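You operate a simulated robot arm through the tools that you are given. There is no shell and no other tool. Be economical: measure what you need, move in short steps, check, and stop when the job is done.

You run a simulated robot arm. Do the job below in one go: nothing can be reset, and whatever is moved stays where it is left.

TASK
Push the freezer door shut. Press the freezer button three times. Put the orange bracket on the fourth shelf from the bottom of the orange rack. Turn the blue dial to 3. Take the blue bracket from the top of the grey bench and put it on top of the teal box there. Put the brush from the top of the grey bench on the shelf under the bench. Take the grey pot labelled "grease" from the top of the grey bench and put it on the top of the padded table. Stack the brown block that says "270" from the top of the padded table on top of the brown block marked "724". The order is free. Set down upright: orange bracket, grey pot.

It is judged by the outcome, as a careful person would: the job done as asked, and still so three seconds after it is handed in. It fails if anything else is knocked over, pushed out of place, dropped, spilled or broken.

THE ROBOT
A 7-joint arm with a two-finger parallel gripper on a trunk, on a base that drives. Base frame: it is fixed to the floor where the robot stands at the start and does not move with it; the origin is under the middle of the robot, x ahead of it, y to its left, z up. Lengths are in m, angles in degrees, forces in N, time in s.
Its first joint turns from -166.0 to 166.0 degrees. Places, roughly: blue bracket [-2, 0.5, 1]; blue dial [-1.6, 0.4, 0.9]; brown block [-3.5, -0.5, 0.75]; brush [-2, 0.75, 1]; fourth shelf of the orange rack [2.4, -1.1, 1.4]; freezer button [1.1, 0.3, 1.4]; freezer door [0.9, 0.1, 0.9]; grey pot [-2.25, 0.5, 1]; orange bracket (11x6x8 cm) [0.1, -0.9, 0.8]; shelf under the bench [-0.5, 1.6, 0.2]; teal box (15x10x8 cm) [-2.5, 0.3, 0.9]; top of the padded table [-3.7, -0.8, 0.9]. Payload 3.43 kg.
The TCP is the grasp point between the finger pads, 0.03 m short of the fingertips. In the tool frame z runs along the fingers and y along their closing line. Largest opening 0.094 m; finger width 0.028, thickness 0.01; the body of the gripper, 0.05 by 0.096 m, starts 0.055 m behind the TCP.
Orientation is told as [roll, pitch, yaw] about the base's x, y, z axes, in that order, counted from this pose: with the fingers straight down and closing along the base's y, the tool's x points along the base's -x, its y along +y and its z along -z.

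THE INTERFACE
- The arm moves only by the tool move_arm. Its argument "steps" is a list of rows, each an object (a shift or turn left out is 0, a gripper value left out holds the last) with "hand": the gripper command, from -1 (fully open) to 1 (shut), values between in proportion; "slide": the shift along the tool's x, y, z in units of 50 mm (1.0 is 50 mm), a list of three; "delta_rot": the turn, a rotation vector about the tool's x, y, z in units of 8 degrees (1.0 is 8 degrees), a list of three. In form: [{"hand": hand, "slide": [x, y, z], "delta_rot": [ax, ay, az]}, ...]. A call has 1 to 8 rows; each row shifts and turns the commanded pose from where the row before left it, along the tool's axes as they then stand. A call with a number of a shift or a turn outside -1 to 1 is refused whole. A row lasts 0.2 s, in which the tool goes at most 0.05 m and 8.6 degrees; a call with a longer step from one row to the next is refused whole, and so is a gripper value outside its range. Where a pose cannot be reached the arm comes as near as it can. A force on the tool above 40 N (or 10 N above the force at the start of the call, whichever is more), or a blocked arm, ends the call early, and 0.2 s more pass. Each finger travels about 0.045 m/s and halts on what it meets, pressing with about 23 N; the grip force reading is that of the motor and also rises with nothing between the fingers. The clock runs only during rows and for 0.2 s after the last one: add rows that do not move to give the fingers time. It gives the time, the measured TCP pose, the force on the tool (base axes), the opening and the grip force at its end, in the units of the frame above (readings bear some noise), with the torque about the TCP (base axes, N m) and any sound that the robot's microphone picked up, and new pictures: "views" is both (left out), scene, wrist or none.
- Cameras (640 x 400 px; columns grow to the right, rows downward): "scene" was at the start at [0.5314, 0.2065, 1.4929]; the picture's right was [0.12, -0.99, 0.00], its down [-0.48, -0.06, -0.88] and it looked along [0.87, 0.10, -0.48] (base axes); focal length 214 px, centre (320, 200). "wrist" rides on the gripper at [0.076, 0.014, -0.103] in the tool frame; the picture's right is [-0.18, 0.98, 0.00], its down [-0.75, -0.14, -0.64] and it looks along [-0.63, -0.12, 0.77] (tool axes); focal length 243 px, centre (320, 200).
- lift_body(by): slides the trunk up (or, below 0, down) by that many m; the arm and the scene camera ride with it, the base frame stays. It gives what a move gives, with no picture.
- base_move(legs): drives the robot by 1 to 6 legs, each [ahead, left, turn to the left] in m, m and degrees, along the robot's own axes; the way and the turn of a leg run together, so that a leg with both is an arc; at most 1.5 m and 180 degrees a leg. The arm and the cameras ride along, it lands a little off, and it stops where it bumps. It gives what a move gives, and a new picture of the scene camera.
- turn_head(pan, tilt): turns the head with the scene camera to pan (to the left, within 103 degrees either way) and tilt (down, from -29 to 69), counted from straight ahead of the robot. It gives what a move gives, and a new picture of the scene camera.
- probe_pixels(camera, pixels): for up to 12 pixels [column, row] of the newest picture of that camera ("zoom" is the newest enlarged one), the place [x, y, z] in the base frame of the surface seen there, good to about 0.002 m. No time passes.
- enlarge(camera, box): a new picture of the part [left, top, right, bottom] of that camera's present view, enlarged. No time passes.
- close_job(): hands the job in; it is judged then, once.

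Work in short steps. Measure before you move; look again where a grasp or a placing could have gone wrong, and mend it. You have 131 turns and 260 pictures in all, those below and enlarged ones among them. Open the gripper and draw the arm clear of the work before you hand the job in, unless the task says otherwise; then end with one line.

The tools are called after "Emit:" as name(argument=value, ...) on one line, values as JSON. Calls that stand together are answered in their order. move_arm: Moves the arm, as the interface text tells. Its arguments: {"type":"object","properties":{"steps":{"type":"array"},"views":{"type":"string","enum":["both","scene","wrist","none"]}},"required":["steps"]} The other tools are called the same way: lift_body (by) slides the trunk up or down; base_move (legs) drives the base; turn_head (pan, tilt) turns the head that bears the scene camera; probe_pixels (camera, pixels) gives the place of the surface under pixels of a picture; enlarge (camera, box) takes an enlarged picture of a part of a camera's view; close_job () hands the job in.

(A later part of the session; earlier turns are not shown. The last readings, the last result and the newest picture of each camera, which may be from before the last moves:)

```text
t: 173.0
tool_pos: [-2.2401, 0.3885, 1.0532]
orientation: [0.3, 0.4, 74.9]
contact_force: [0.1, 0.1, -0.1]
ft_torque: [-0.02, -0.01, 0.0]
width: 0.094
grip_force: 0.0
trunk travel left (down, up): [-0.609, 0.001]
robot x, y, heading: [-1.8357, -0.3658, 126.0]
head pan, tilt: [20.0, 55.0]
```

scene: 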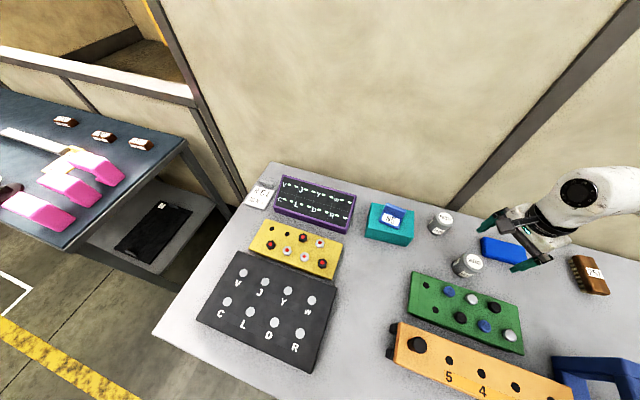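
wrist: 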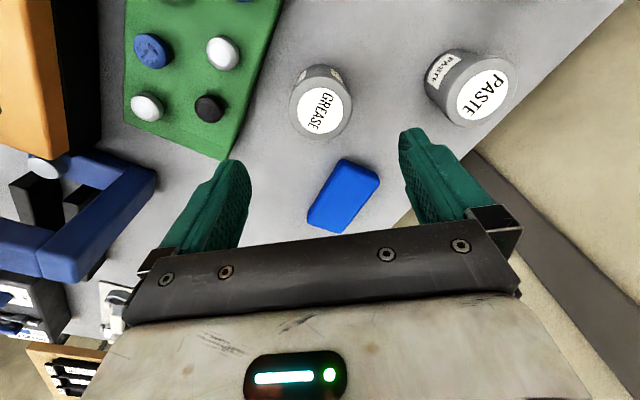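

The left finger may come near the green board's corner at (225,155); I probe it before descending.

Emit:
probe_pixels(camera="wrist", pixels=[[222, 152], [240, 110], [262, 50], [345, 165], [320, 105], [295, 105], [350, 105]])

```text
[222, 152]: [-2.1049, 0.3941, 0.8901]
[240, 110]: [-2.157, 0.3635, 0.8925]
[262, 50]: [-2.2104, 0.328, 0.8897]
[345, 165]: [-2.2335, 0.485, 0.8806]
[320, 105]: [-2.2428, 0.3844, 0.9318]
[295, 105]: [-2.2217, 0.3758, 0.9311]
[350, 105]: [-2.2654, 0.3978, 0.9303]
```

The clearance is about 1 cm; I turn 16° further for more room, narrow the opening to 8 cm, and descend to z 0.912.

Emit:
move_arm(steps=[{"hand": -0.7, "delta_rot": [0, 0, -1]}, {"delta_rot": [0, 0, -1]}, {"slide": [0, 0, 0.7]}, {"slide": [0, 0, 0.8]}, {"slide": [0, 0, 0.8]}, {"slide": [0, 0, 0.5]}], views="wrist")

```text
t: 174.4
tool_pos: [-2.2414, 0.3894, 0.9174]
orientation: [0.3, 0.3, 90.9]
contact_force: [-0.2, 1.0, -0.9]
ft_torque: [0.0, 0.0, -0.01]
width: 0.0798
grip_force: 0.1
trunk travel left (down, up): [-0.609, 0.001]
robot x, y, heading: [-1.8357, -0.3679, 125.9]
head pan, tilt: [20.0, 55.0]
```

wrist: 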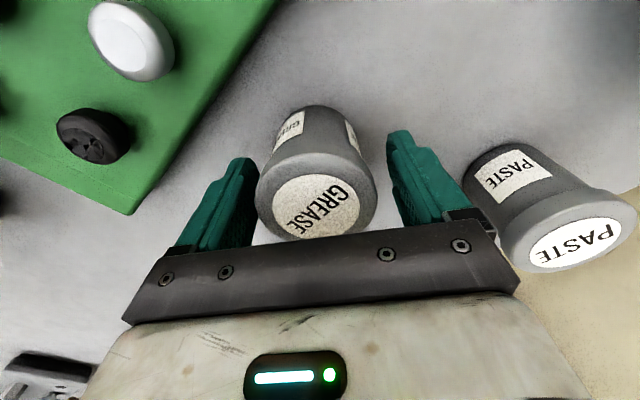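

The pot is between the fingers. I lower 7 mm, close and lift.

Emit:
move_arm(steps=[{"slide": [0, 0, 0.15]}, {"hand": 1}, {}, {}, {}, {"slide": [0, 0, -0.3]}, {"slide": [0, 0, -0.7]}, {"slide": [0, 0, -0.9]}], views="wrist")

```text
t: 176.2
tool_pos: [-2.2393, 0.3897, 1.0031]
orientation: [0.4, 0.4, 91.0]
contact_force: [1.1, 0.6, -1.6]
ft_torque: [-0.04, -0.01, 0.01]
width: 0.0597
grip_force: 22.7
trunk travel left (down, up): [-0.609, 0.001]
robot x, y, heading: [-1.8329, -0.368, 126.0]
head pan, tilt: [20.0, 55.0]
```

wrist: 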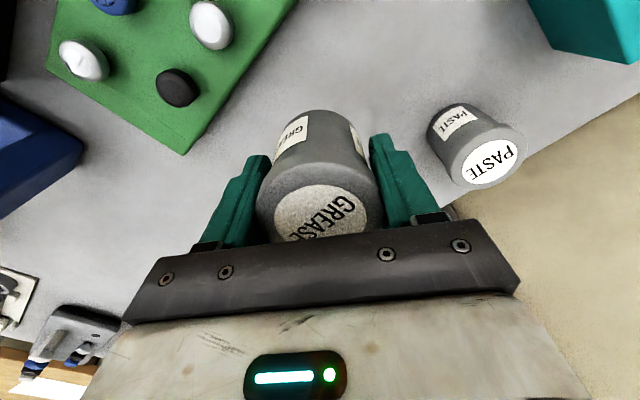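

The pot is held (1.6 N). I raise it to about 1.23 and look left toward the next table.

Emit:
move_arm(steps=[{"slide": [0, 0, -0.9]}, {"slide": [0, 0, -0.9]}, {"slide": [0, 0, -0.9]}, {"slide": [0, 0, -0.9]}, {"slide": [0, 0, -0.9]}], views="none")

Emit:
turn_head(pan=60, tilt=35)

```text
t: 177.4
tool_pos: [-2.2377, 0.3874, 1.2275]
orientation: [0.4, 0.4, 90.8]
contact_force: [0.0, 0.1, -2.6]
ft_torque: [0.0, 0.0, 0.0]
width: 0.0593
grip_force: 22.6
trunk travel left (down, up): [-0.609, 0.001]
robot x, y, heading: [-1.8341, -0.368, 126.1]
head pan, tilt: [20.0, 55.0]
```

```text
t: 178.4
tool_pos: [-2.2368, 0.3873, 1.2278]
orientation: [0.5, 0.4, 90.9]
contact_force: [0.4, -0.8, -2.1]
ft_torque: [-0.04, -0.04, 0.0]
width: 0.0596
grip_force: 22.9
trunk travel left (down, up): [-0.609, 0.001]
robot x, y, heading: [-1.8347, -0.3636, 126.4]
head pan, tilt: [60.0, 35.0]
```

scene: 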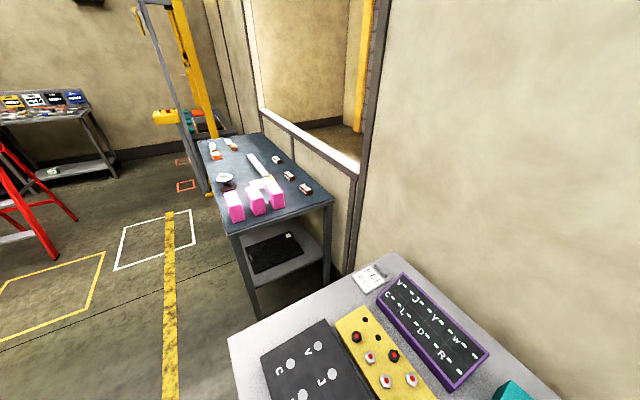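

The padded table is at upper left. I enlarge and probe it.

Emit:
enlarge(camera="scene", box=[190, 120, 340, 240])

Emit:
probe_pixels(camera="scene", pixels=[[230, 234], [333, 202], [200, 140], [260, 133], [304, 188], [289, 175], [276, 160], [234, 205], [275, 195], [300, 205], [228, 180], [258, 165]])

```text
3.33 times, centred on (265, 180) of scene
```

zoom: 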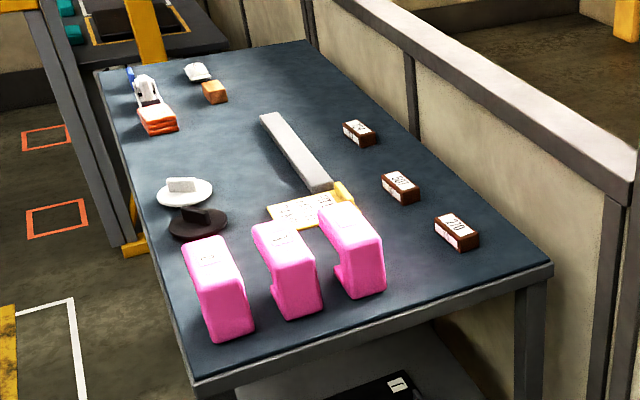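

```text
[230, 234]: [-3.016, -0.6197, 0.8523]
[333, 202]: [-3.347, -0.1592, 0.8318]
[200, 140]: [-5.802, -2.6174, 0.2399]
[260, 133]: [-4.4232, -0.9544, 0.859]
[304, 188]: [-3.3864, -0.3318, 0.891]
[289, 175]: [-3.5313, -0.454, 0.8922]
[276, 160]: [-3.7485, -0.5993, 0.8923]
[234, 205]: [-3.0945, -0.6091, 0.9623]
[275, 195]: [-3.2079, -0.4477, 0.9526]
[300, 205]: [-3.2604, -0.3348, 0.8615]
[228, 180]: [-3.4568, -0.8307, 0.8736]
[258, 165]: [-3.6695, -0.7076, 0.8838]
```

The table top is at z 0.860 with three brown blocks (top 0.892). I strafe 1.3 m left to stand in front of it.

Emit:
base_move(legs=[[0, 1.3, 0]])

Emit:
turn_head(pan=5, tilt=50)

```text
t: 185.1
tool_pos: [-3.3024, -0.3676, 1.2281]
orientation: [0.4, 0.4, 89.1]
contact_force: [0.4, 0.3, -1.5]
ft_torque: [0.02, -0.01, -0.01]
width: 0.0595
grip_force: 23.1
trunk travel left (down, up): [-0.609, 0.001]
robot x, y, heading: [-2.9228, -1.1324, 124.7]
head pan, tilt: [60.0, 35.0]
```

scene: 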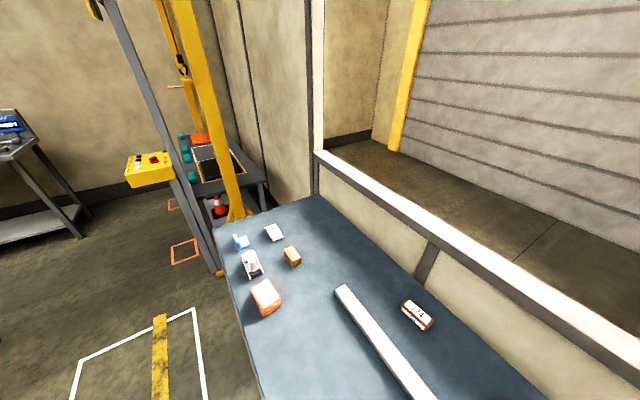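

```text
t: 186.4
tool_pos: [-3.3036, -0.3692, 1.2271]
orientation: [0.4, 0.5, 89.1]
contact_force: [-0.1, 0.9, -1.2]
ft_torque: [-0.02, 0.01, 0.0]
width: 0.0596
grip_force: 22.4
trunk travel left (down, up): [-0.609, 0.001]
robot x, y, heading: [-2.922, -1.1336, 124.3]
head pan, tilt: [5.0, 50.0]
```

scene: 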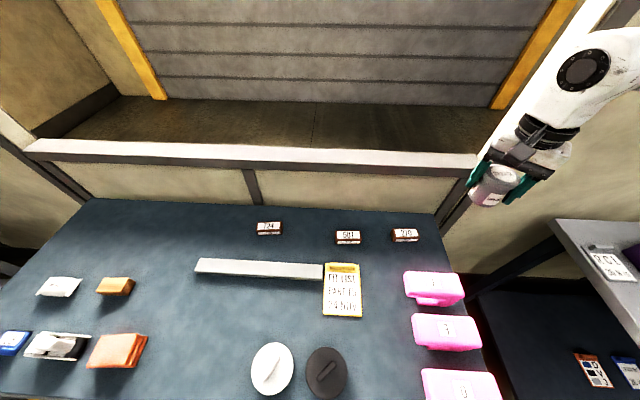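

I enlarge the blocks to read the labels and probe free spots.

Emit:
enlarge(camera="scene", box=[240, 200, 440, 300])

Emit:
probe_pixels(camera="scene", pixels=[[215, 235], [230, 310], [268, 226], [348, 235], [405, 233], [300, 300], [310, 245], [165, 240], [440, 225], [455, 320], [200, 268]])

```text
3.20 times, centred on (340, 250) of scene
```

zoom: 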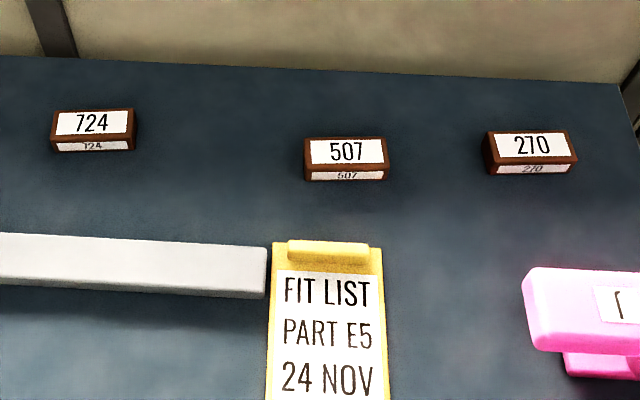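

```text
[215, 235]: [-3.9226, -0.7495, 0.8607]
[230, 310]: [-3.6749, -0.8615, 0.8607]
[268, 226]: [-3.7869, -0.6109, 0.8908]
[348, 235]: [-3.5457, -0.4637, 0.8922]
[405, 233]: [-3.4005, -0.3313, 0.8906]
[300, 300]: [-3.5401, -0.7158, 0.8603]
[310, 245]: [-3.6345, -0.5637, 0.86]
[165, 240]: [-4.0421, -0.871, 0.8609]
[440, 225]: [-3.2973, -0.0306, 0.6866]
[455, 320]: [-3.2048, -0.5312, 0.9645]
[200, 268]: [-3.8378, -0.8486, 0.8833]
```

Labels read 724, 507 and 270. I'll put the pot at the free spot (-3.68,-0.85) in front of the bar; to avoid crossing my own head I shift the base (left 0.58, back 0.15) rather than the arm.

Emit:
base_move(legs=[[-0.15, 0.58, 0]])

Emit:
turn_head(pan=-10, tilt=50)

```text
t: 189.8
tool_pos: [-3.7033, -0.8304, 1.2269]
orientation: [0.3, 0.4, 90.1]
contact_force: [0.0, 0.5, -1.2]
ft_torque: [0.01, -0.01, -0.03]
width: 0.0595
grip_force: 23.0
trunk travel left (down, up): [-0.609, 0.001]
robot x, y, heading: [-3.3125, -1.5886, 125.0]
head pan, tilt: [5.0, 50.0]
```

scene: 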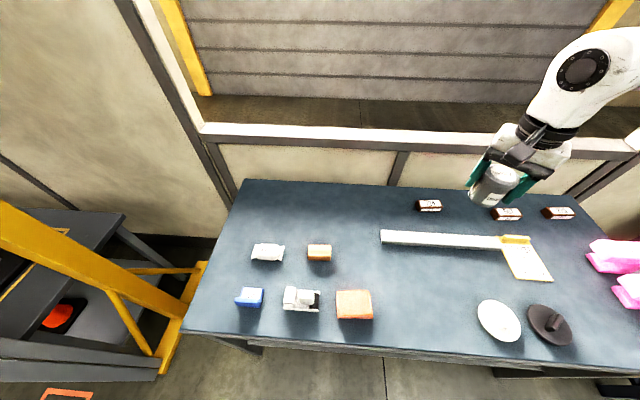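

```text
t: 190.5
tool_pos: [-3.7031, -0.8302, 1.2251]
orientation: [0.4, 0.4, 90.0]
contact_force: [0.4, 0.3, -1.8]
ft_torque: [0.02, 0.0, 0.02]
width: 0.0594
grip_force: 23.1
trunk travel left (down, up): [-0.609, 0.001]
robot x, y, heading: [-3.3094, -1.5892, 125.3]
head pan, tilt: [-10.0, 50.0]
```

scene: 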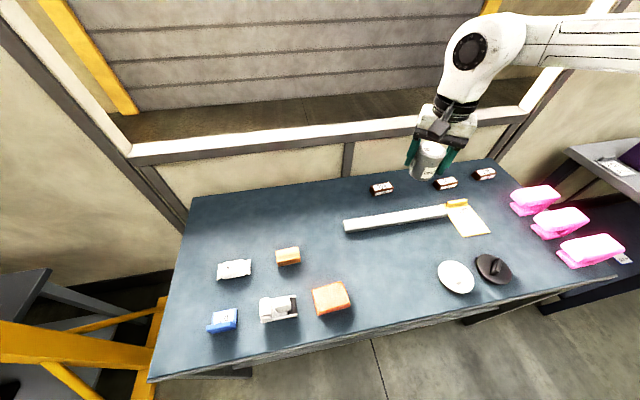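

I verify clearance around the drop point by probing the bar's front edge, disc and surrounding surface.

Emit:
probe_pixels(camera="scene", pixels=[[395, 250], [380, 260], [400, 227], [440, 270], [450, 262], [345, 300], [420, 240]])

```text
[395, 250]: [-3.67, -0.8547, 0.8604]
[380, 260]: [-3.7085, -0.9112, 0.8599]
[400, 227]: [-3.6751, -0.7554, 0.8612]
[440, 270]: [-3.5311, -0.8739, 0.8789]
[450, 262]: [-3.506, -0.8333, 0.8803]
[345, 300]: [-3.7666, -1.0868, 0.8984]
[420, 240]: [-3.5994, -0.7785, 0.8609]
```

The spot is clear; I shift 3 cm away from the bar and lower the pot to just above the table.

Emit:
move_arm(steps=[{"slide": [0.6, -0.26, 0]}, {"slide": [0, 0, 0.95]}, {"slide": [0, 0, 0.95]}, {"slide": [0, 0, 0.95]}, {"slide": [0, 0, 0.95]}, {"slide": [0, 0, 0.95]}, {"slide": [0, 0, 0.8]}, {"slide": [0, 0, 0.4]}], views="both")

```text
t: 192.3
tool_pos: [-3.6884, -0.8635, 0.9292]
orientation: [0.5, 0.5, 90.0]
contact_force: [0.4, 0.9, -1.8]
ft_torque: [-0.01, 0.0, 0.01]
width: 0.0595
grip_force: 22.8
trunk travel left (down, up): [-0.609, 0.001]
robot x, y, heading: [-3.3099, -1.5889, 124.7]
head pan, tilt: [-10.0, 50.0]
```

scene: 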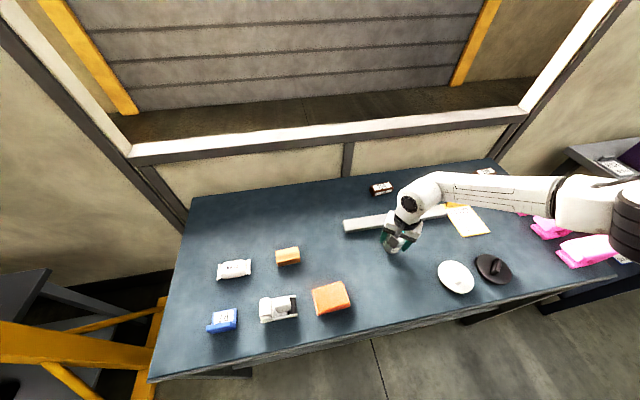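
wrist: 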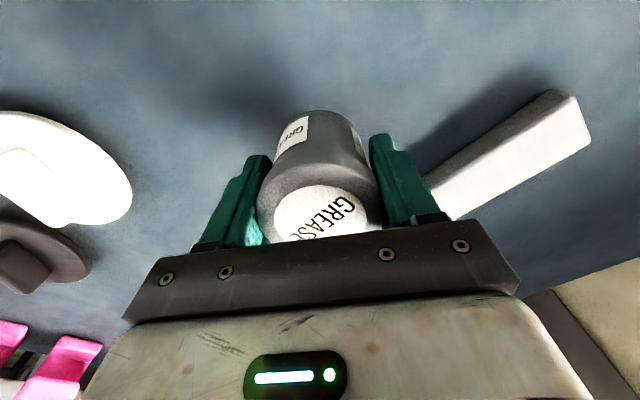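

The fingers clear the bar by about 3 cm. I lower to contact.

Emit:
move_arm(steps=[{"slide": [0, 0, 0.2]}, {"slide": [0, 0, 0.13]}, {"slide": [0, 0, 0.04]}, {}], views="none")

```text
t: 193.3
tool_pos: [-3.6911, -0.8617, 0.9111]
orientation: [0.4, 0.4, 90.0]
contact_force: [0.7, 0.4, -3.0]
ft_torque: [0.03, -0.02, 0.01]
width: 0.0593
grip_force: 22.6
trunk travel left (down, up): [-0.609, 0.001]
robot x, y, heading: [-3.3111, -1.5918, 125.1]
head pan, tilt: [-10.0, 50.0]
```

Emit:
move_arm(steps=[{"slide": [0, 0, 0.03]}, {"slide": [0, 0, 0.03]}, {}], views="none")

```text
t: 194.1
tool_pos: [-3.6916, -0.8614, 0.9092]
orientation: [0.4, 0.5, 90.0]
contact_force: [0.0, -0.8, -2.0]
ft_torque: [0.02, 0.0, 0.04]
width: 0.0596
grip_force: 22.6
trunk travel left (down, up): [-0.609, 0.001]
robot x, y, heading: [-3.3096, -1.5859, 125.4]
head pan, tilt: [-10.0, 50.0]
```

Still carried (2 N); I go down 3 mm more.

Emit:
move_arm(steps=[{"slide": [0, 0, 0.03]}, {"slide": [0, 0, 0.03]}, {}], views="none")

```text
t: 194.9
tool_pos: [-3.6926, -0.8626, 0.9066]
orientation: [0.4, 0.1, 89.8]
contact_force: [2.3, 3.9, 19.3]
ft_torque: [0.12, -0.14, 0.09]
width: 0.0596
grip_force: 22.4
trunk travel left (down, up): [-0.609, 0.001]
robot x, y, heading: [-3.3073, -1.5906, 125.2]
head pan, tilt: [-10.0, 50.0]
```

The pot stands on the table. I ease up 1.5 mm, open (to 8 cm) and rise.

Emit:
move_arm(steps=[{"slide": [0, 0, -0.03]}, {"hand": -0.7}, {}, {}, {"slide": [0, 0, -0.5]}, {"slide": [0, 0, -0.9]}, {"slide": [0, 0, -0.9]}, {"slide": [0, 0, -0.9]}], views="scene")

Emit:
enlarge(camera="scene", box=[320, 160, 520, 300])

```text
t: 196.7
tool_pos: [-3.6905, -0.86, 1.065]
orientation: [0.4, 0.5, 90.0]
contact_force: [-0.7, 0.1, 0.8]
ft_torque: [0.02, 0.0, 0.02]
width: 0.08
grip_force: 0.0
trunk travel left (down, up): [-0.609, 0.001]
robot x, y, heading: [-3.3074, -1.5915, 125.2]
head pan, tilt: [-10.0, 50.0]
```

scene: 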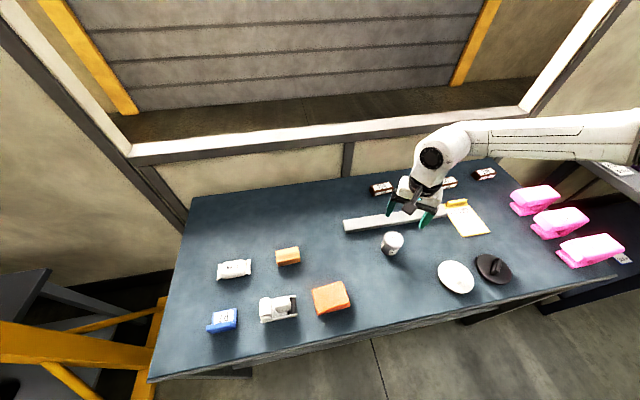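

```text
2.86 times, centred on (420, 230) of scene
```

zoom: 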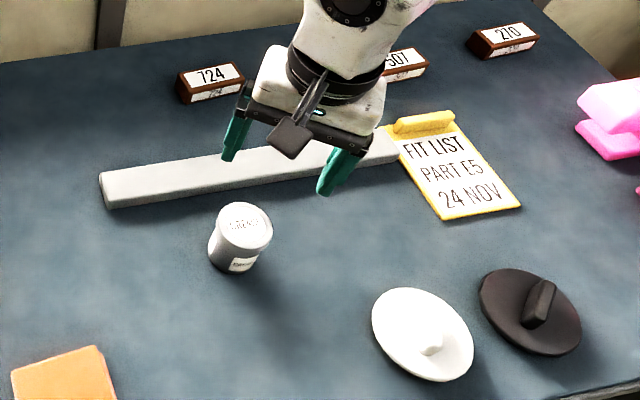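

The pot stands upright. I raise the tool and drive to the 270 block (right 0.53, ahead 0.235).

Emit:
move_arm(steps=[{"slide": [0, 0, -0.9]}, {"slide": [0, 0, -0.9]}, {"slide": [0, 0, -0.9]}], views="none")

Emit:
base_move(legs=[[0.235, -0.53, 0]])

Emit:
move_arm(steps=[{}], views="wrist")

```text
t: 197.5
tool_pos: [-3.6876, -0.8582, 1.2042]
orientation: [0.4, 0.5, 90.2]
contact_force: [0.5, 0.7, 1.1]
ft_torque: [0.02, 0.0, 0.0]
width: 0.0797
grip_force: 0.1
trunk travel left (down, up): [-0.609, 0.001]
robot x, y, heading: [-3.3101, -1.5831, 125.0]
head pan, tilt: [-10.0, 50.0]
```

```text
t: 200.8
tool_pos: [-3.3887, -0.3626, 1.2045]
orientation: [0.4, 0.4, 90.0]
contact_force: [0.1, -0.9, -0.2]
ft_torque: [0.0, -0.03, 0.01]
width: 0.0802
grip_force: 0.0
trunk travel left (down, up): [-0.609, 0.001]
robot x, y, heading: [-3.0069, -1.0921, 125.1]
head pan, tilt: [-10.0, 50.0]
```

scene: 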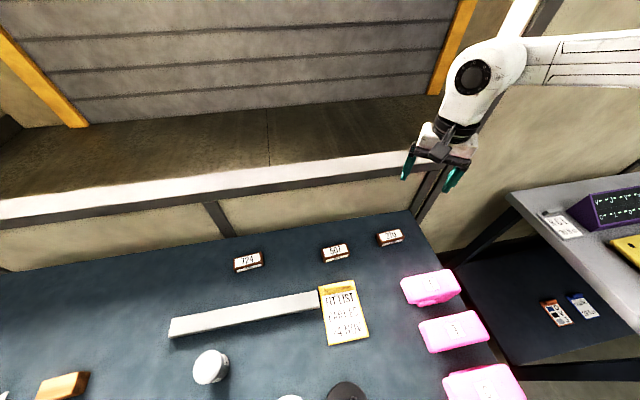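

```text
t: 201.2
tool_pos: [-3.3869, -0.3617, 1.2042]
orientation: [0.3, 0.5, 90.0]
contact_force: [-0.4, 0.2, -0.3]
ft_torque: [0.02, 0.03, -0.01]
width: 0.0799
grip_force: 0.1
trunk travel left (down, up): [-0.609, 0.001]
robot x, y, heading: [-3.0104, -1.0971, 125.5]
head pan, tilt: [-10.0, 50.0]
```

wrist: 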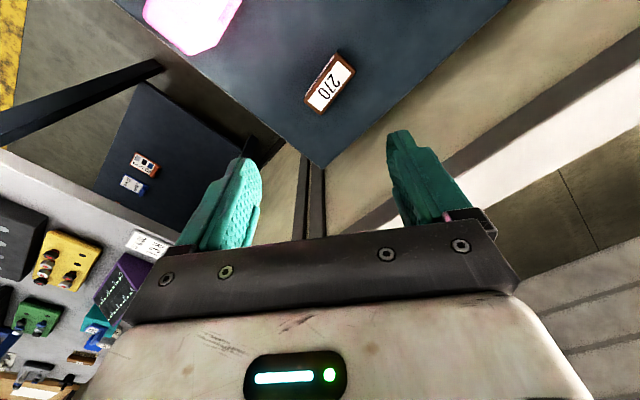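

The 270 block is at (330,83) in the wrist view. I enlarge it and the 724 block in the scene view for their geometry.

Emit:
enlarge(camera="wrist", box=[280, 40, 380, 130])

Emit:
probe_pixels(camera="zoom", pixels=[[160, 335], [260, 445], [385, 100], [475, 205], [310, 280], [175, 270], [290, 400], [375, 110], [470, 195]])

Emit:
enlarge(camera="scene", box=[210, 230, 290, 290])

```text
4.44 times, centred on (330, 85) of wrist
```

zoom: 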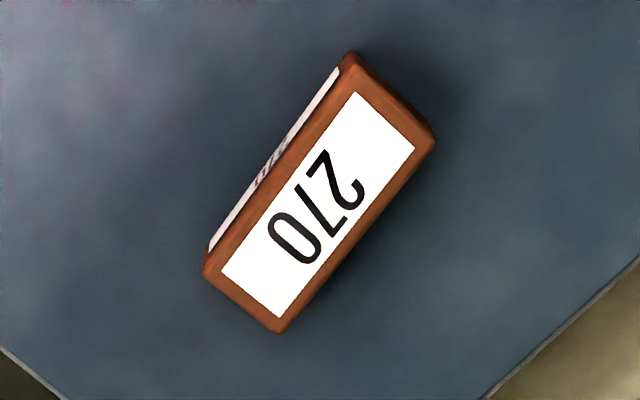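

```text
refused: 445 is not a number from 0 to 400
```

```text
6.67 times, centred on (250, 260) of scene
```

zoom: 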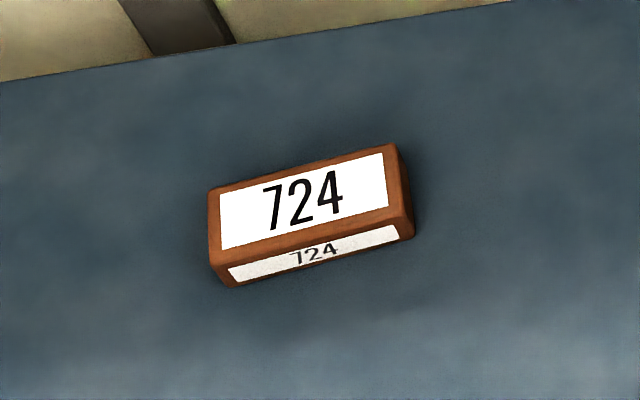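

I probe the 724 corners now, then re-enlarge the 270.

Emit:
probe_pixels(camera="zoom", pixels=[[216, 196], [388, 152], [402, 208], [222, 252], [305, 205]])

Emit:
enlarge(camera="wrist", box=[280, 40, 380, 130])

Emit:
probe_pixels(camera="zoom", pixels=[[212, 268], [277, 328], [352, 72], [428, 143], [315, 205], [230, 380], [450, 80]])

```text
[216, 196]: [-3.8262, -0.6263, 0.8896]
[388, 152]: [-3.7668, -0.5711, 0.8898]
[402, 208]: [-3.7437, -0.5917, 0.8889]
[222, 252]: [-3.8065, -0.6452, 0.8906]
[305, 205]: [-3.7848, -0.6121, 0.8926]
```

```text
4.44 times, centred on (330, 85) of wrist
```

zoom: 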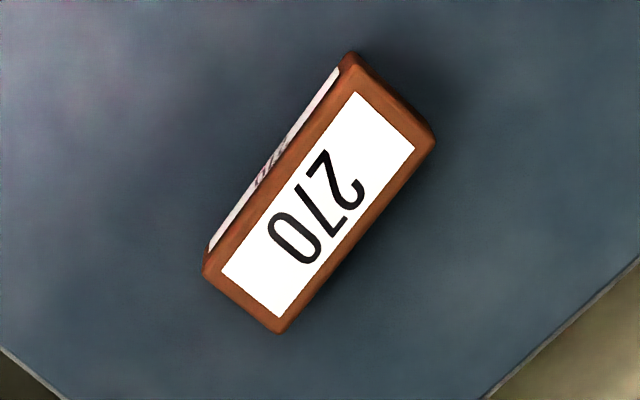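

```text
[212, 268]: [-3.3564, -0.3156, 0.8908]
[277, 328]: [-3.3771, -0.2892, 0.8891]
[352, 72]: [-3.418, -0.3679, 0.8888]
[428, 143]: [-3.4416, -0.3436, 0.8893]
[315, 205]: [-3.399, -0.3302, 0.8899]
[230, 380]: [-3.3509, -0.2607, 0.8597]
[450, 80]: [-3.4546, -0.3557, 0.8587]
```

270: centre (-3.3983,-0.3291), long axis 40.2°, width 34 mm; 724: centre (-3.7858,-0.6086), axis 41.5°, top about 0.891. I align over 270 at yaw 40° and descend partway.

Emit:
move_arm(steps=[{"slide": [-0.65, 0.23, 0]}, {"delta_rot": [0, 0, 1]}, {"delta_rot": [0, 0, 1]}, {"delta_rot": [0, 0, 1]}, {"delta_rot": [0, 0, 1]}, {"delta_rot": [0, 0, 1]}, {"delta_rot": [0, 0, 1]}, {"delta_rot": [0, 0, 0.22]}], views="none")

Emit:
move_arm(steps=[{"slide": [0, 0, 0.95]}, {"slide": [0, 0, 0.95]}, {"slide": [0, 0, 0.95]}, {"slide": [0, 0, 0.95]}, {"slide": [0, 0, 0.95]}], views="wrist")

```text
t: 203.0
tool_pos: [-3.3999, -0.3281, 1.2055]
orientation: [-0.1, 0.7, 40.1]
contact_force: [-0.8, 0.2, -0.7]
ft_torque: [-0.02, 0.05, -0.01]
width: 0.0799
grip_force: 0.1
trunk travel left (down, up): [-0.609, 0.001]
robot x, y, heading: [-3.0068, -1.0885, 125.1]
head pan, tilt: [-10.0, 50.0]
```

```text
t: 204.2
tool_pos: [-3.397, -0.3324, 0.9691]
orientation: [-0.1, 0.6, 40.1]
contact_force: [-0.9, 0.5, 1.1]
ft_torque: [-0.01, -0.02, 0.0]
width: 0.0799
grip_force: 0.1
trunk travel left (down, up): [-0.609, 0.001]
robot x, y, heading: [-3.0116, -1.0934, 125.3]
head pan, tilt: [-10.0, 50.0]
```

wrist: 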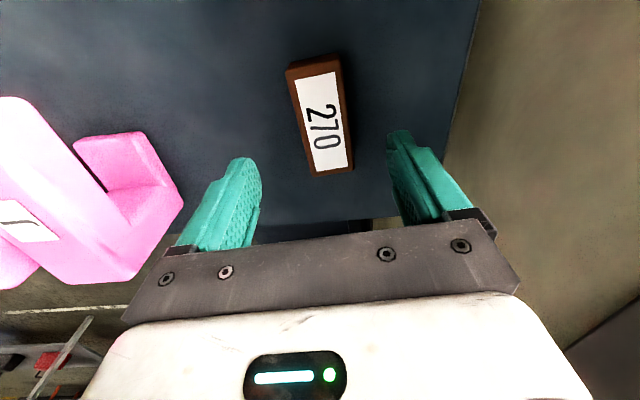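

Aligned. I descend to z 0.895, close, and lift.

Emit:
move_arm(steps=[{"slide": [0, 0.05, 0.7]}, {"slide": [0, 0, 0.5]}, {"slide": [0, 0, 0.27]}, {"hand": 1}, {}, {}, {}, {}], views="wrist")

Emit:
move_arm(steps=[{"slide": [0, 0, -0.3]}, {"slide": [0, 0, -0.7]}, {"slide": [0, 0, -0.9]}, {"slide": [0, 0, -0.9]}, {"slide": [0, 0, -0.9]}], views="wrist")

```text
t: 206.0
tool_pos: [-3.3999, -0.3292, 0.8961]
orientation: [0.0, 0.6, 40.2]
contact_force: [-0.4, 0.5, -0.3]
ft_torque: [0.01, -0.01, 0.01]
width: 0.0393
grip_force: 22.7
trunk travel left (down, up): [-0.609, 0.001]
robot x, y, heading: [-3.0096, -1.0918, 124.7]
head pan, tilt: [-10.0, 50.0]
```

wrist: 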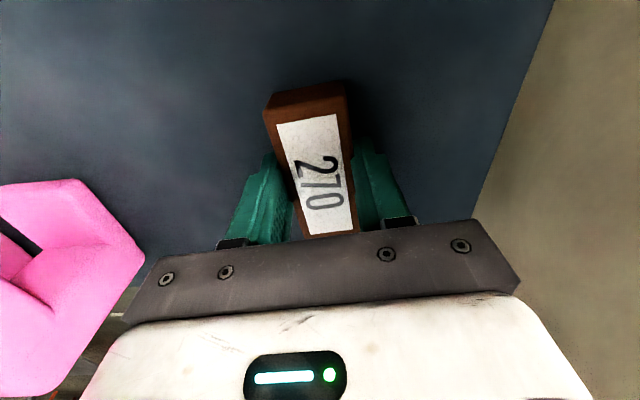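

```text
t: 207.2
tool_pos: [-3.4055, -0.332, 1.0777]
orientation: [-0.1, 0.6, 40.3]
contact_force: [0.5, -0.5, -0.2]
ft_torque: [-0.04, 0.01, 0.0]
width: 0.0396
grip_force: 23.6
trunk travel left (down, up): [-0.609, 0.001]
robot x, y, heading: [-3.0101, -1.0942, 125.2]
head pan, tilt: [-10.0, 50.0]
```

wrist: 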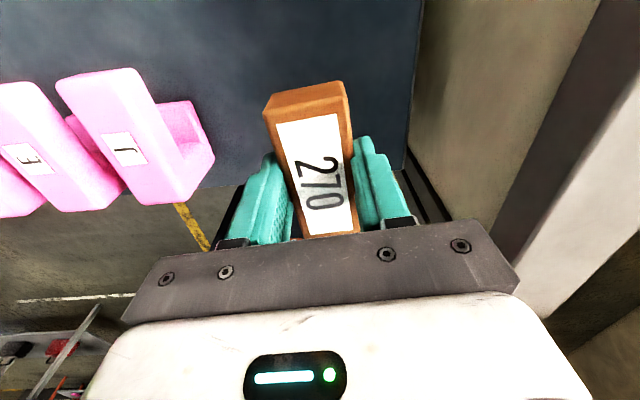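

The block is held. I strafe 0.47 left to the 724 block.

Emit:
base_move(legs=[[0, 0.47, 0]])

Emit:
move_arm(steps=[{}], views="wrist")

Emit:
enlarge(camera="scene", box=[340, 180, 440, 260])

```text
t: 210.0
tool_pos: [-3.7908, -0.6028, 1.0773]
orientation: [0.0, 0.6, 40.5]
contact_force: [0.1, -0.4, -1.7]
ft_torque: [0.01, 0.0, -0.02]
width: 0.0392
grip_force: 23.3
trunk travel left (down, up): [-0.609, 0.001]
robot x, y, heading: [-3.393, -1.3644, 125.6]
head pan, tilt: [-10.0, 50.0]
```

scene: 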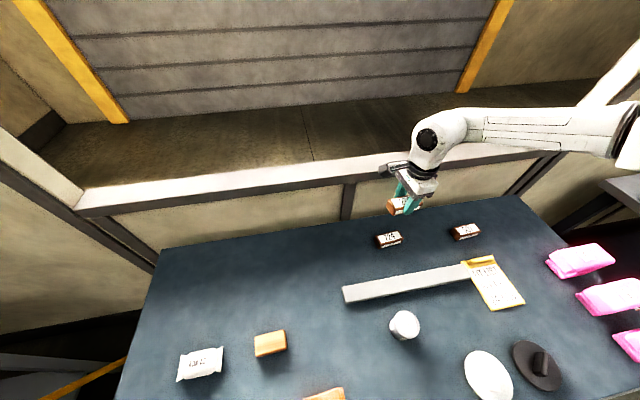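

```text
t: 210.4
tool_pos: [-3.7908, -0.6028, 1.0781]
orientation: [-0.1, 0.5, 40.5]
contact_force: [-0.8, -0.7, -0.2]
ft_torque: [0.02, 0.02, -0.03]
width: 0.039
grip_force: 23.1
trunk travel left (down, up): [-0.609, 0.001]
robot x, y, heading: [-3.3888, -1.3627, 125.6]
head pan, tilt: [-10.0, 50.0]
```

wrist: 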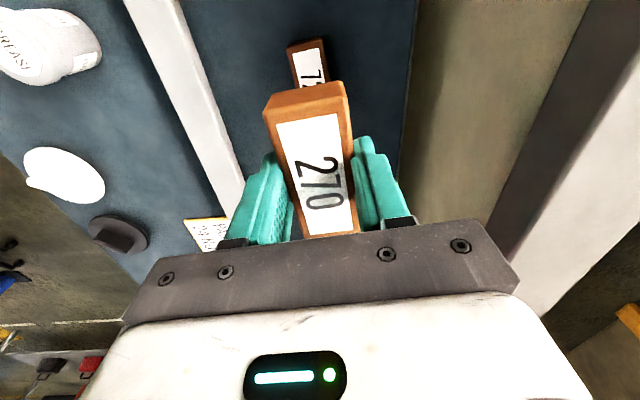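

```text
5.00 times, centred on (390, 220) of scene
```

zoom: 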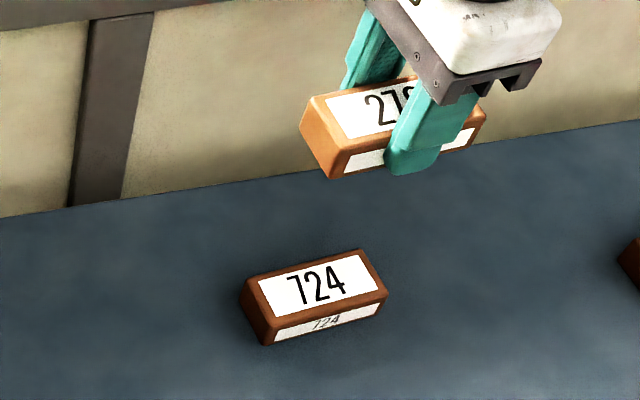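

I re-measure 724's top corners from this viewpoint.

Emit:
probe_pixels(camera="zoom", pixels=[[248, 287], [360, 253], [383, 288], [270, 324], [316, 288], [330, 150], [308, 105]])

```text
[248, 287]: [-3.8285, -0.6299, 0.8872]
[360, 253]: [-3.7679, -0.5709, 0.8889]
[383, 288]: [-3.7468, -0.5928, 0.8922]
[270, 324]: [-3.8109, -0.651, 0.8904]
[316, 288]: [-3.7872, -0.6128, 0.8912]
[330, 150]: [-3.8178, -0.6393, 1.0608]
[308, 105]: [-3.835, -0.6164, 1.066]
```

724 centre (-3.787,-0.610), axis about 42°. I fine-align and descend to 1 cm above it.

Emit:
move_arm(steps=[{"slide": [0.05, -0.146, 0], "delta_rot": [0, 0, -0.2]}, {"slide": [0, 0, 0.8]}, {"slide": [0, 0, 0.8]}, {"slide": [0, 0, 0.7]}, {"slide": [0, 0, 0.4]}, {}], views="both")

Emit:
enlarge(camera="scene", box=[340, 190, 440, 270])

```text
t: 211.8
tool_pos: [-3.7873, -0.6117, 0.9428]
orientation: [0.0, 0.4, 42.1]
contact_force: [0.1, 0.2, -2.0]
ft_torque: [-0.05, -0.01, 0.01]
width: 0.0392
grip_force: 22.9
trunk travel left (down, up): [-0.609, 0.001]
robot x, y, heading: [-3.3874, -1.3668, 125.4]
head pan, tilt: [-10.0, 50.0]
```

scene: 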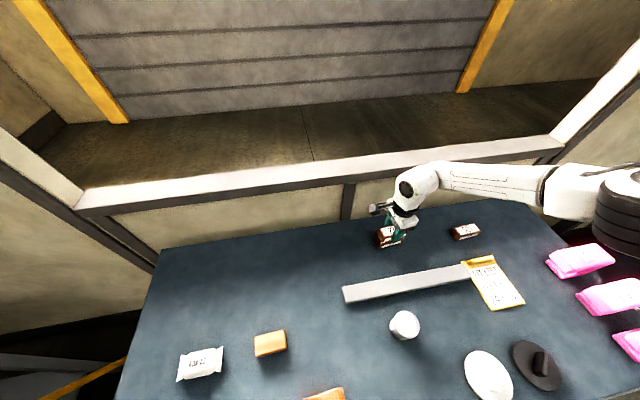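
wrist: 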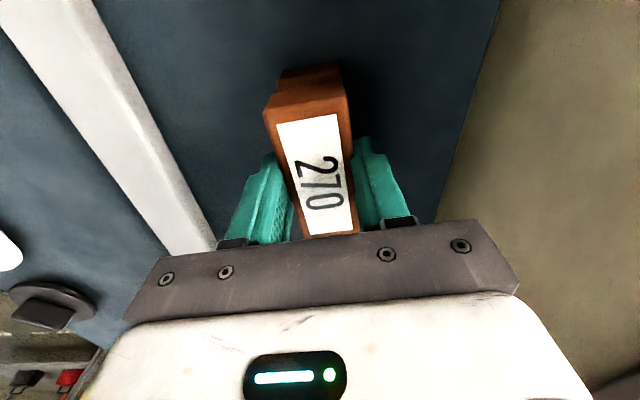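

```text
5.00 times, centred on (390, 230) of scene
```

zoom: 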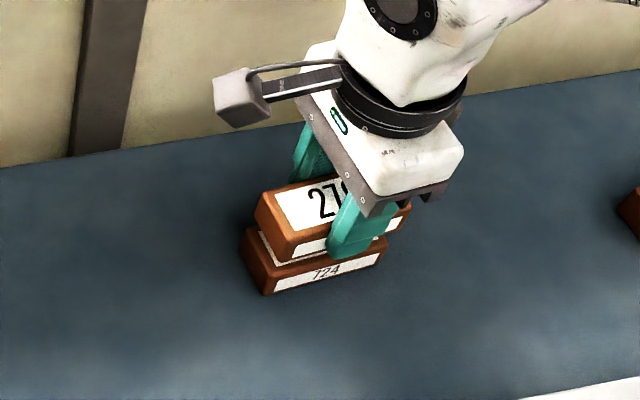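

I check the lateral alignment by probing visible corners of both blocks.

Emit:
probe_pixels(camera="zoom", pixels=[[262, 200], [293, 245], [292, 258], [264, 284], [380, 255], [402, 222], [250, 235], [245, 245]])

```text
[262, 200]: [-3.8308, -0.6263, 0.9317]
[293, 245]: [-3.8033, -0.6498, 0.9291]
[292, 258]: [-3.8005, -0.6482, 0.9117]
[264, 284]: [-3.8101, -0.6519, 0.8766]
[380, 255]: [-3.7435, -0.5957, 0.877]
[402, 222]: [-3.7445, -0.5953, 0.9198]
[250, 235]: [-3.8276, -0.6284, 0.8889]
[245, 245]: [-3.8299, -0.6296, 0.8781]
```

Aligned within 3 mm. I lower onto it in small steps.

Emit:
move_arm(steps=[{"slide": [0, 0, 0.15]}, {"slide": [0, 0, 0.1]}, {"slide": [0, 0, 0.04]}, {}], views="none")

```text
t: 212.8
tool_pos: [-3.7886, -0.611, 0.9282]
orientation: [-0.1, 0.6, 42.2]
contact_force: [-0.1, -0.6, -0.7]
ft_torque: [-0.02, 0.0, -0.01]
width: 0.0392
grip_force: 22.9
trunk travel left (down, up): [-0.609, 0.001]
robot x, y, heading: [-3.3886, -1.3663, 125.6]
head pan, tilt: [-10.0, 50.0]
```

Emit:
move_arm(steps=[{"slide": [0, 0, 0.03]}, {"slide": [0, 0, 0.03]}, {}], views="none")

```text
t: 213.6
tool_pos: [-3.7894, -0.6108, 0.9266]
orientation: [0.1, 0.6, 42.2]
contact_force: [1.3, -3.5, 13.5]
ft_torque: [-0.07, -0.18, 0.04]
width: 0.0393
grip_force: 23.4
trunk travel left (down, up): [-0.609, 0.001]
robot x, y, heading: [-3.389, -1.3612, 125.4]
head pan, tilt: [-10.0, 50.0]
```

The block rests on 724 (13.5 N). I ease off, open and rise.

Emit:
move_arm(steps=[{"slide": [0, 0, -0.03]}, {"hand": -0.5}, {}, {}, {"slide": [0, 0, -0.5]}, {"slide": [0, 0, -0.9]}, {"slide": [0, 0, -0.9]}, {"slide": [0, 0, -0.9]}], views="wrist")

Emit:
enlarge(camera="scene", box=[340, 190, 440, 270])

```text
t: 215.4
tool_pos: [-3.7904, -0.6123, 1.087]
orientation: [-0.1, 0.5, 42.1]
contact_force: [-0.3, 0.0, 0.1]
ft_torque: [-0.02, 0.02, 0.02]
width: 0.0705
grip_force: 0.0
trunk travel left (down, up): [-0.609, 0.001]
robot x, y, heading: [-3.3929, -1.3595, 125.6]
head pan, tilt: [-10.0, 50.0]
```

wrist: 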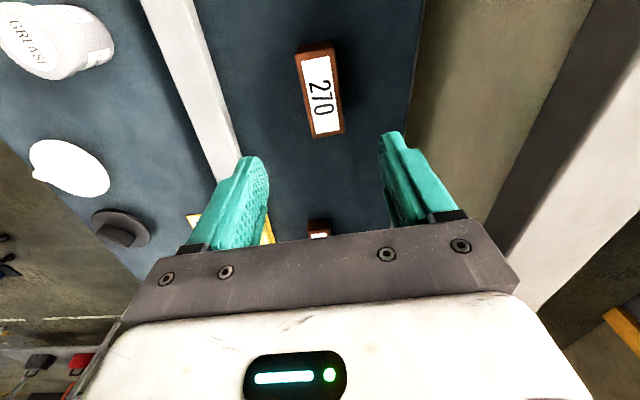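

```text
5.00 times, centred on (390, 230) of scene
```

zoom: 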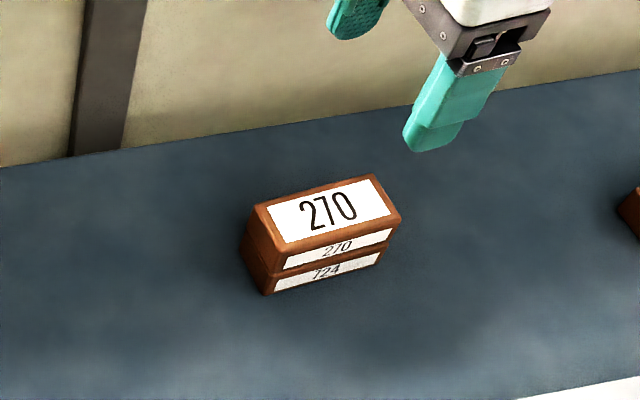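

Stack done. For the brush, I raise the tool and drive back right along the benches, 2.18 m.

Emit:
move_arm(steps=[{"slide": [0, 0, -0.9], "hand": -1}, {"slide": [0, 0, -0.9]}, {"slide": [0, 0, -0.9]}, {"slide": [0, 0, -0.9]}], views="none")

Emit:
base_move(legs=[[-0.07, -0.2, 0], [0, -1.0, 0], [0, -0.98, 0]])

Emit:
move_arm(steps=[{}], views="wrist")

```text
t: 216.4
tool_pos: [-3.7903, -0.6083, 1.2709]
orientation: [0.0, 0.5, 42.1]
contact_force: [-0.5, -0.3, -0.4]
ft_torque: [0.04, 0.0, 0.01]
width: 0.0939
grip_force: 0.0
trunk travel left (down, up): [-0.609, 0.001]
robot x, y, heading: [-3.3911, -1.3643, 125.5]
head pan, tilt: [-10.0, 50.0]
```

```text
t: 227.6
tool_pos: [-1.9512, 0.6125, 1.2719]
orientation: [0.1, 0.6, 41.1]
contact_force: [0.7, -0.5, 0.8]
ft_torque: [0.02, 0.02, 0.0]
width: 0.0941
grip_force: 0.0
trunk travel left (down, up): [-0.609, 0.001]
robot x, y, heading: [-1.5694, -0.1509, 124.4]
head pan, tilt: [-10.0, 50.0]
```

scene: 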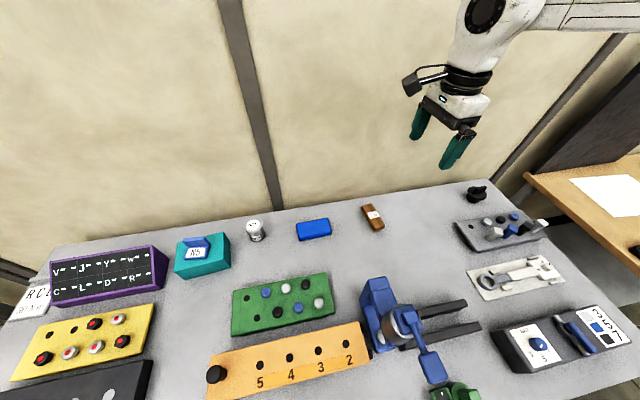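

```text
t: 228.0
tool_pos: [-1.9525, 0.6123, 1.271]
orientation: [0.0, 0.4, 41.0]
contact_force: [0.0, 0.6, 0.1]
ft_torque: [0.02, 0.01, 0.01]
width: 0.0942
grip_force: 0.1
trunk travel left (down, up): [-0.609, 0.001]
robot x, y, heading: [-1.5679, -0.1548, 124.6]
head pan, tilt: [-10.0, 50.0]
```

wrist: 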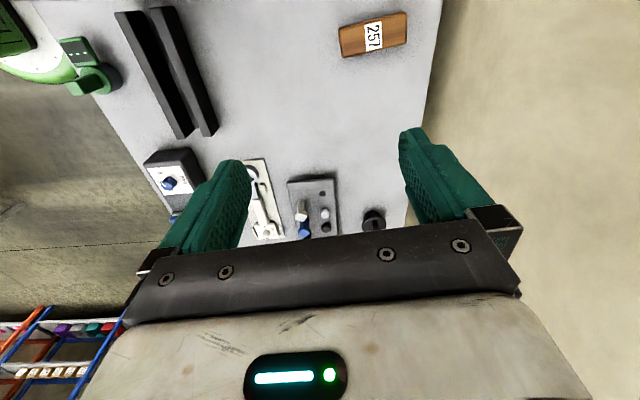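

The brush's long axis lies at 133° (close to my heading). I will grip it with a tilted tool so it can go under the bench; I first turn the yaw by -92°.

Emit:
move_arm(steps=[{"delta_rot": [0, 0, -1]}, {"delta_rot": [0, 0, -1]}, {"delta_rot": [0, 0, -1]}, {"delta_rot": [0, 0, -1]}, {"delta_rot": [0, 0, -1]}, {"delta_rot": [0, 0, -1]}, {"delta_rot": [0, 0, -1]}, {"delta_rot": [0, 0, -1]}], views="none")

Emit:
move_arm(steps=[{"delta_rot": [0, 0, -1]}, {"delta_rot": [0, 0, -1]}, {"delta_rot": [0, 0, -1]}, {"delta_rot": [0, 0, -0.5]}, {"delta_rot": [0, -1, 0]}, {"delta_rot": [0, -1, 0]}, {"delta_rot": [0, -1, 0]}], views="none")

Emit:
move_arm(steps=[{"delta_rot": [0, -1, 0]}, {"delta_rot": [0, -1, 0]}, {"delta_rot": [0, -1, 0]}, {"delta_rot": [0, -0.9, 0]}], views="both")

```text
t: 229.8
tool_pos: [-1.9524, 0.6124, 1.2707]
orientation: [0.4, 0.2, 105.2]
contact_force: [0.5, -0.3, 1.0]
ft_torque: [0.02, 0.0, -0.03]
width: 0.094
grip_force: 0.0
trunk travel left (down, up): [-0.609, 0.001]
robot x, y, heading: [-1.5644, -0.1496, 124.6]
head pan, tilt: [-10.0, 50.0]
```

```text
t: 231.4
tool_pos: [-1.9529, 0.6128, 1.2702]
orientation: [0.7, -24.2, 133.0]
contact_force: [0.0, 0.3, 0.4]
ft_torque: [0.01, -0.01, 0.0]
width: 0.094
grip_force: 0.0
trunk travel left (down, up): [-0.609, 0.001]
robot x, y, heading: [-1.5644, -0.1521, 124.7]
head pan, tilt: [-10.0, 50.0]
```

```text
t: 232.4
tool_pos: [-1.952, 0.6135, 1.2702]
orientation: [0.9, -55.4, 132.4]
contact_force: [0.1, -0.1, 0.4]
ft_torque: [-0.02, 0.0, 0.02]
width: 0.0939
grip_force: 0.1
trunk travel left (down, up): [-0.609, 0.001]
robot x, y, heading: [-1.5669, -0.1515, 124.5]
head pan, tilt: [-10.0, 50.0]
```

scene: 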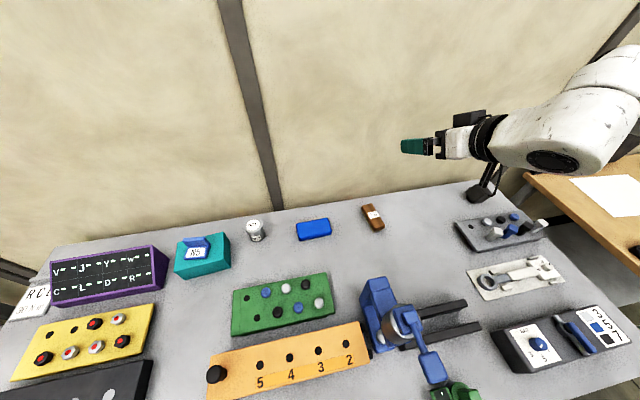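
wrist: 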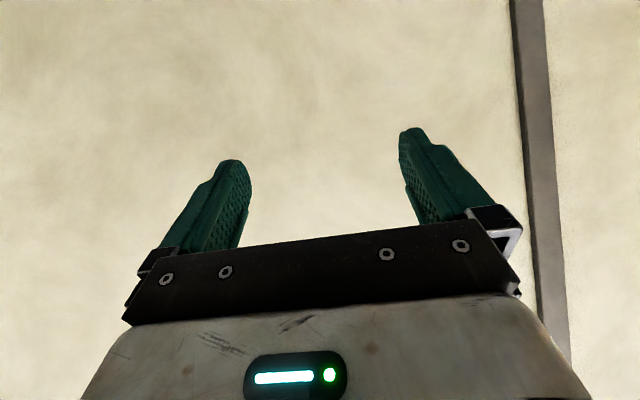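

The tilt works. I re-measure the brush from the scene camera.

Emit:
enlarge(camera="scene", box=[340, 190, 410, 245])

Emit:
probe_pixels(camera="zoom", pixels=[[205, 133], [285, 128], [395, 310], [315, 338], [300, 230], [320, 365], [350, 370]])

```text
7.27 times, centred on (375, 218) of scene
```

zoom: 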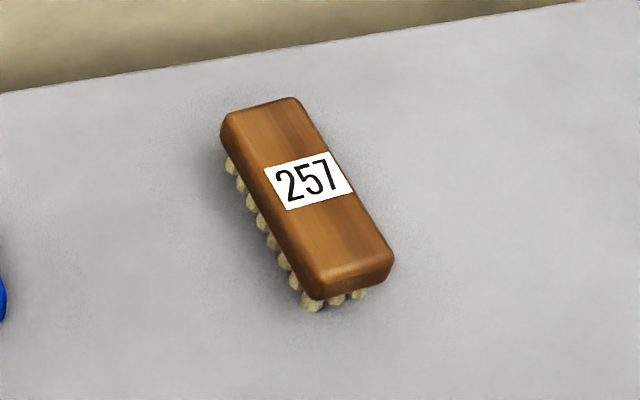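

```text
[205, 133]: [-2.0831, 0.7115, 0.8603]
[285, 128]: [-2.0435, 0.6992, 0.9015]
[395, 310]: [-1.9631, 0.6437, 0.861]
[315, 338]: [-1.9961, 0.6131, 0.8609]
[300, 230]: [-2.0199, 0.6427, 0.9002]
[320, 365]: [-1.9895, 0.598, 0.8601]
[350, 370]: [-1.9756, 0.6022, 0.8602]
```

Emit:
probe_pixels(camera="zoom", pixels=[[235, 116], [290, 104], [386, 250], [318, 268], [310, 185], [350, 275], [352, 292]])

```text
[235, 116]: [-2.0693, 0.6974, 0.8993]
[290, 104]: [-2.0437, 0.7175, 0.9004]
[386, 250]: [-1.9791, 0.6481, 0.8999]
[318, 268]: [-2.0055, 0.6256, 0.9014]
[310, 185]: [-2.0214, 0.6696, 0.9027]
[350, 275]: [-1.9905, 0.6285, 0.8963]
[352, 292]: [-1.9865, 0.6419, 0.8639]
```

Brush centre (-2.024,0.672), top 0.901. I move over it and descend vertically with the tilted tool, most of the way.

Emit:
move_arm(steps=[{"slide": [-0.456, 0.13, 0.66]}, {"slide": [-0.456, 0.13, 0.66]}, {"slide": [0.82, 0, 0.567]}, {"slide": [0.82, 0, 0.567]}, {"slide": [0.82, 0, 0.567]}, {"slide": [0.82, 0, 0.567]}, {"slide": [0.82, 0, 0.567]}, {"slide": [0.82, 0, 0.567]}], views="both")

Emit:
enlarge(camera="scene", box=[320, 150, 460, 250])

```text
t: 234.2
tool_pos: [-2.0196, 0.66, 0.969]
orientation: [0.9, -55.3, 132.4]
contact_force: [1.2, -0.2, -0.6]
ft_torque: [0.01, -0.01, -0.02]
width: 0.0941
grip_force: 0.0
trunk travel left (down, up): [-0.609, 0.001]
robot x, y, heading: [-1.5626, -0.1551, 124.6]
head pan, tilt: [-10.0, 50.0]
```

scene: 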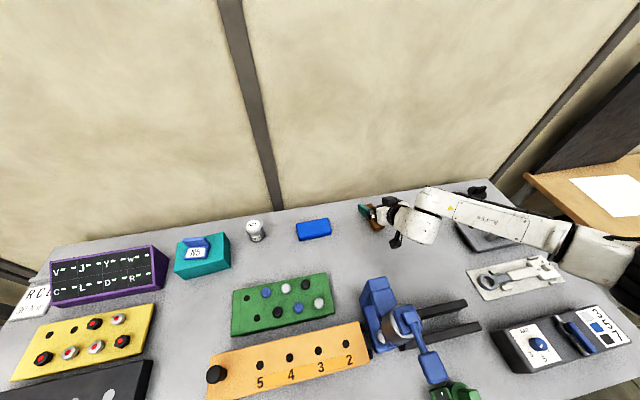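
wrist: 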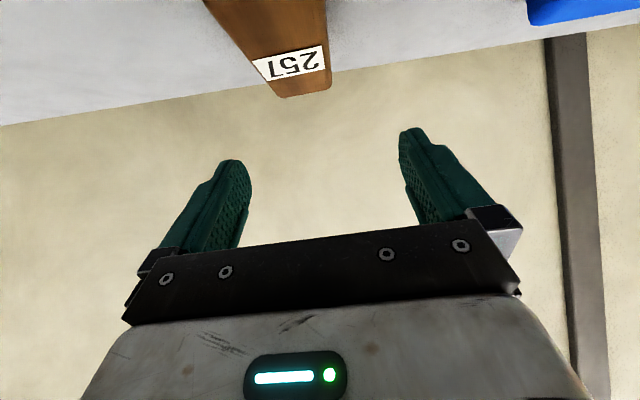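

```text
4.00 times, centred on (390, 200) of scene
```

zoom: 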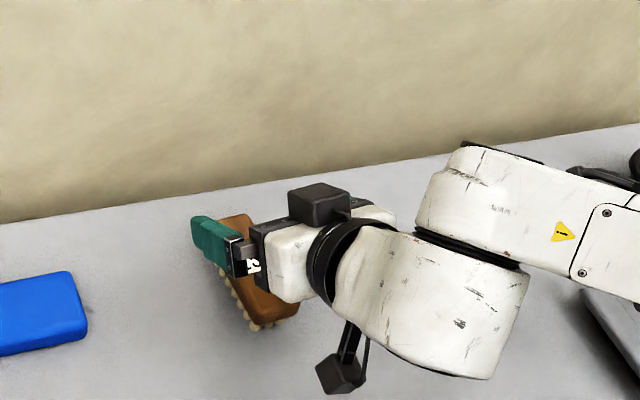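

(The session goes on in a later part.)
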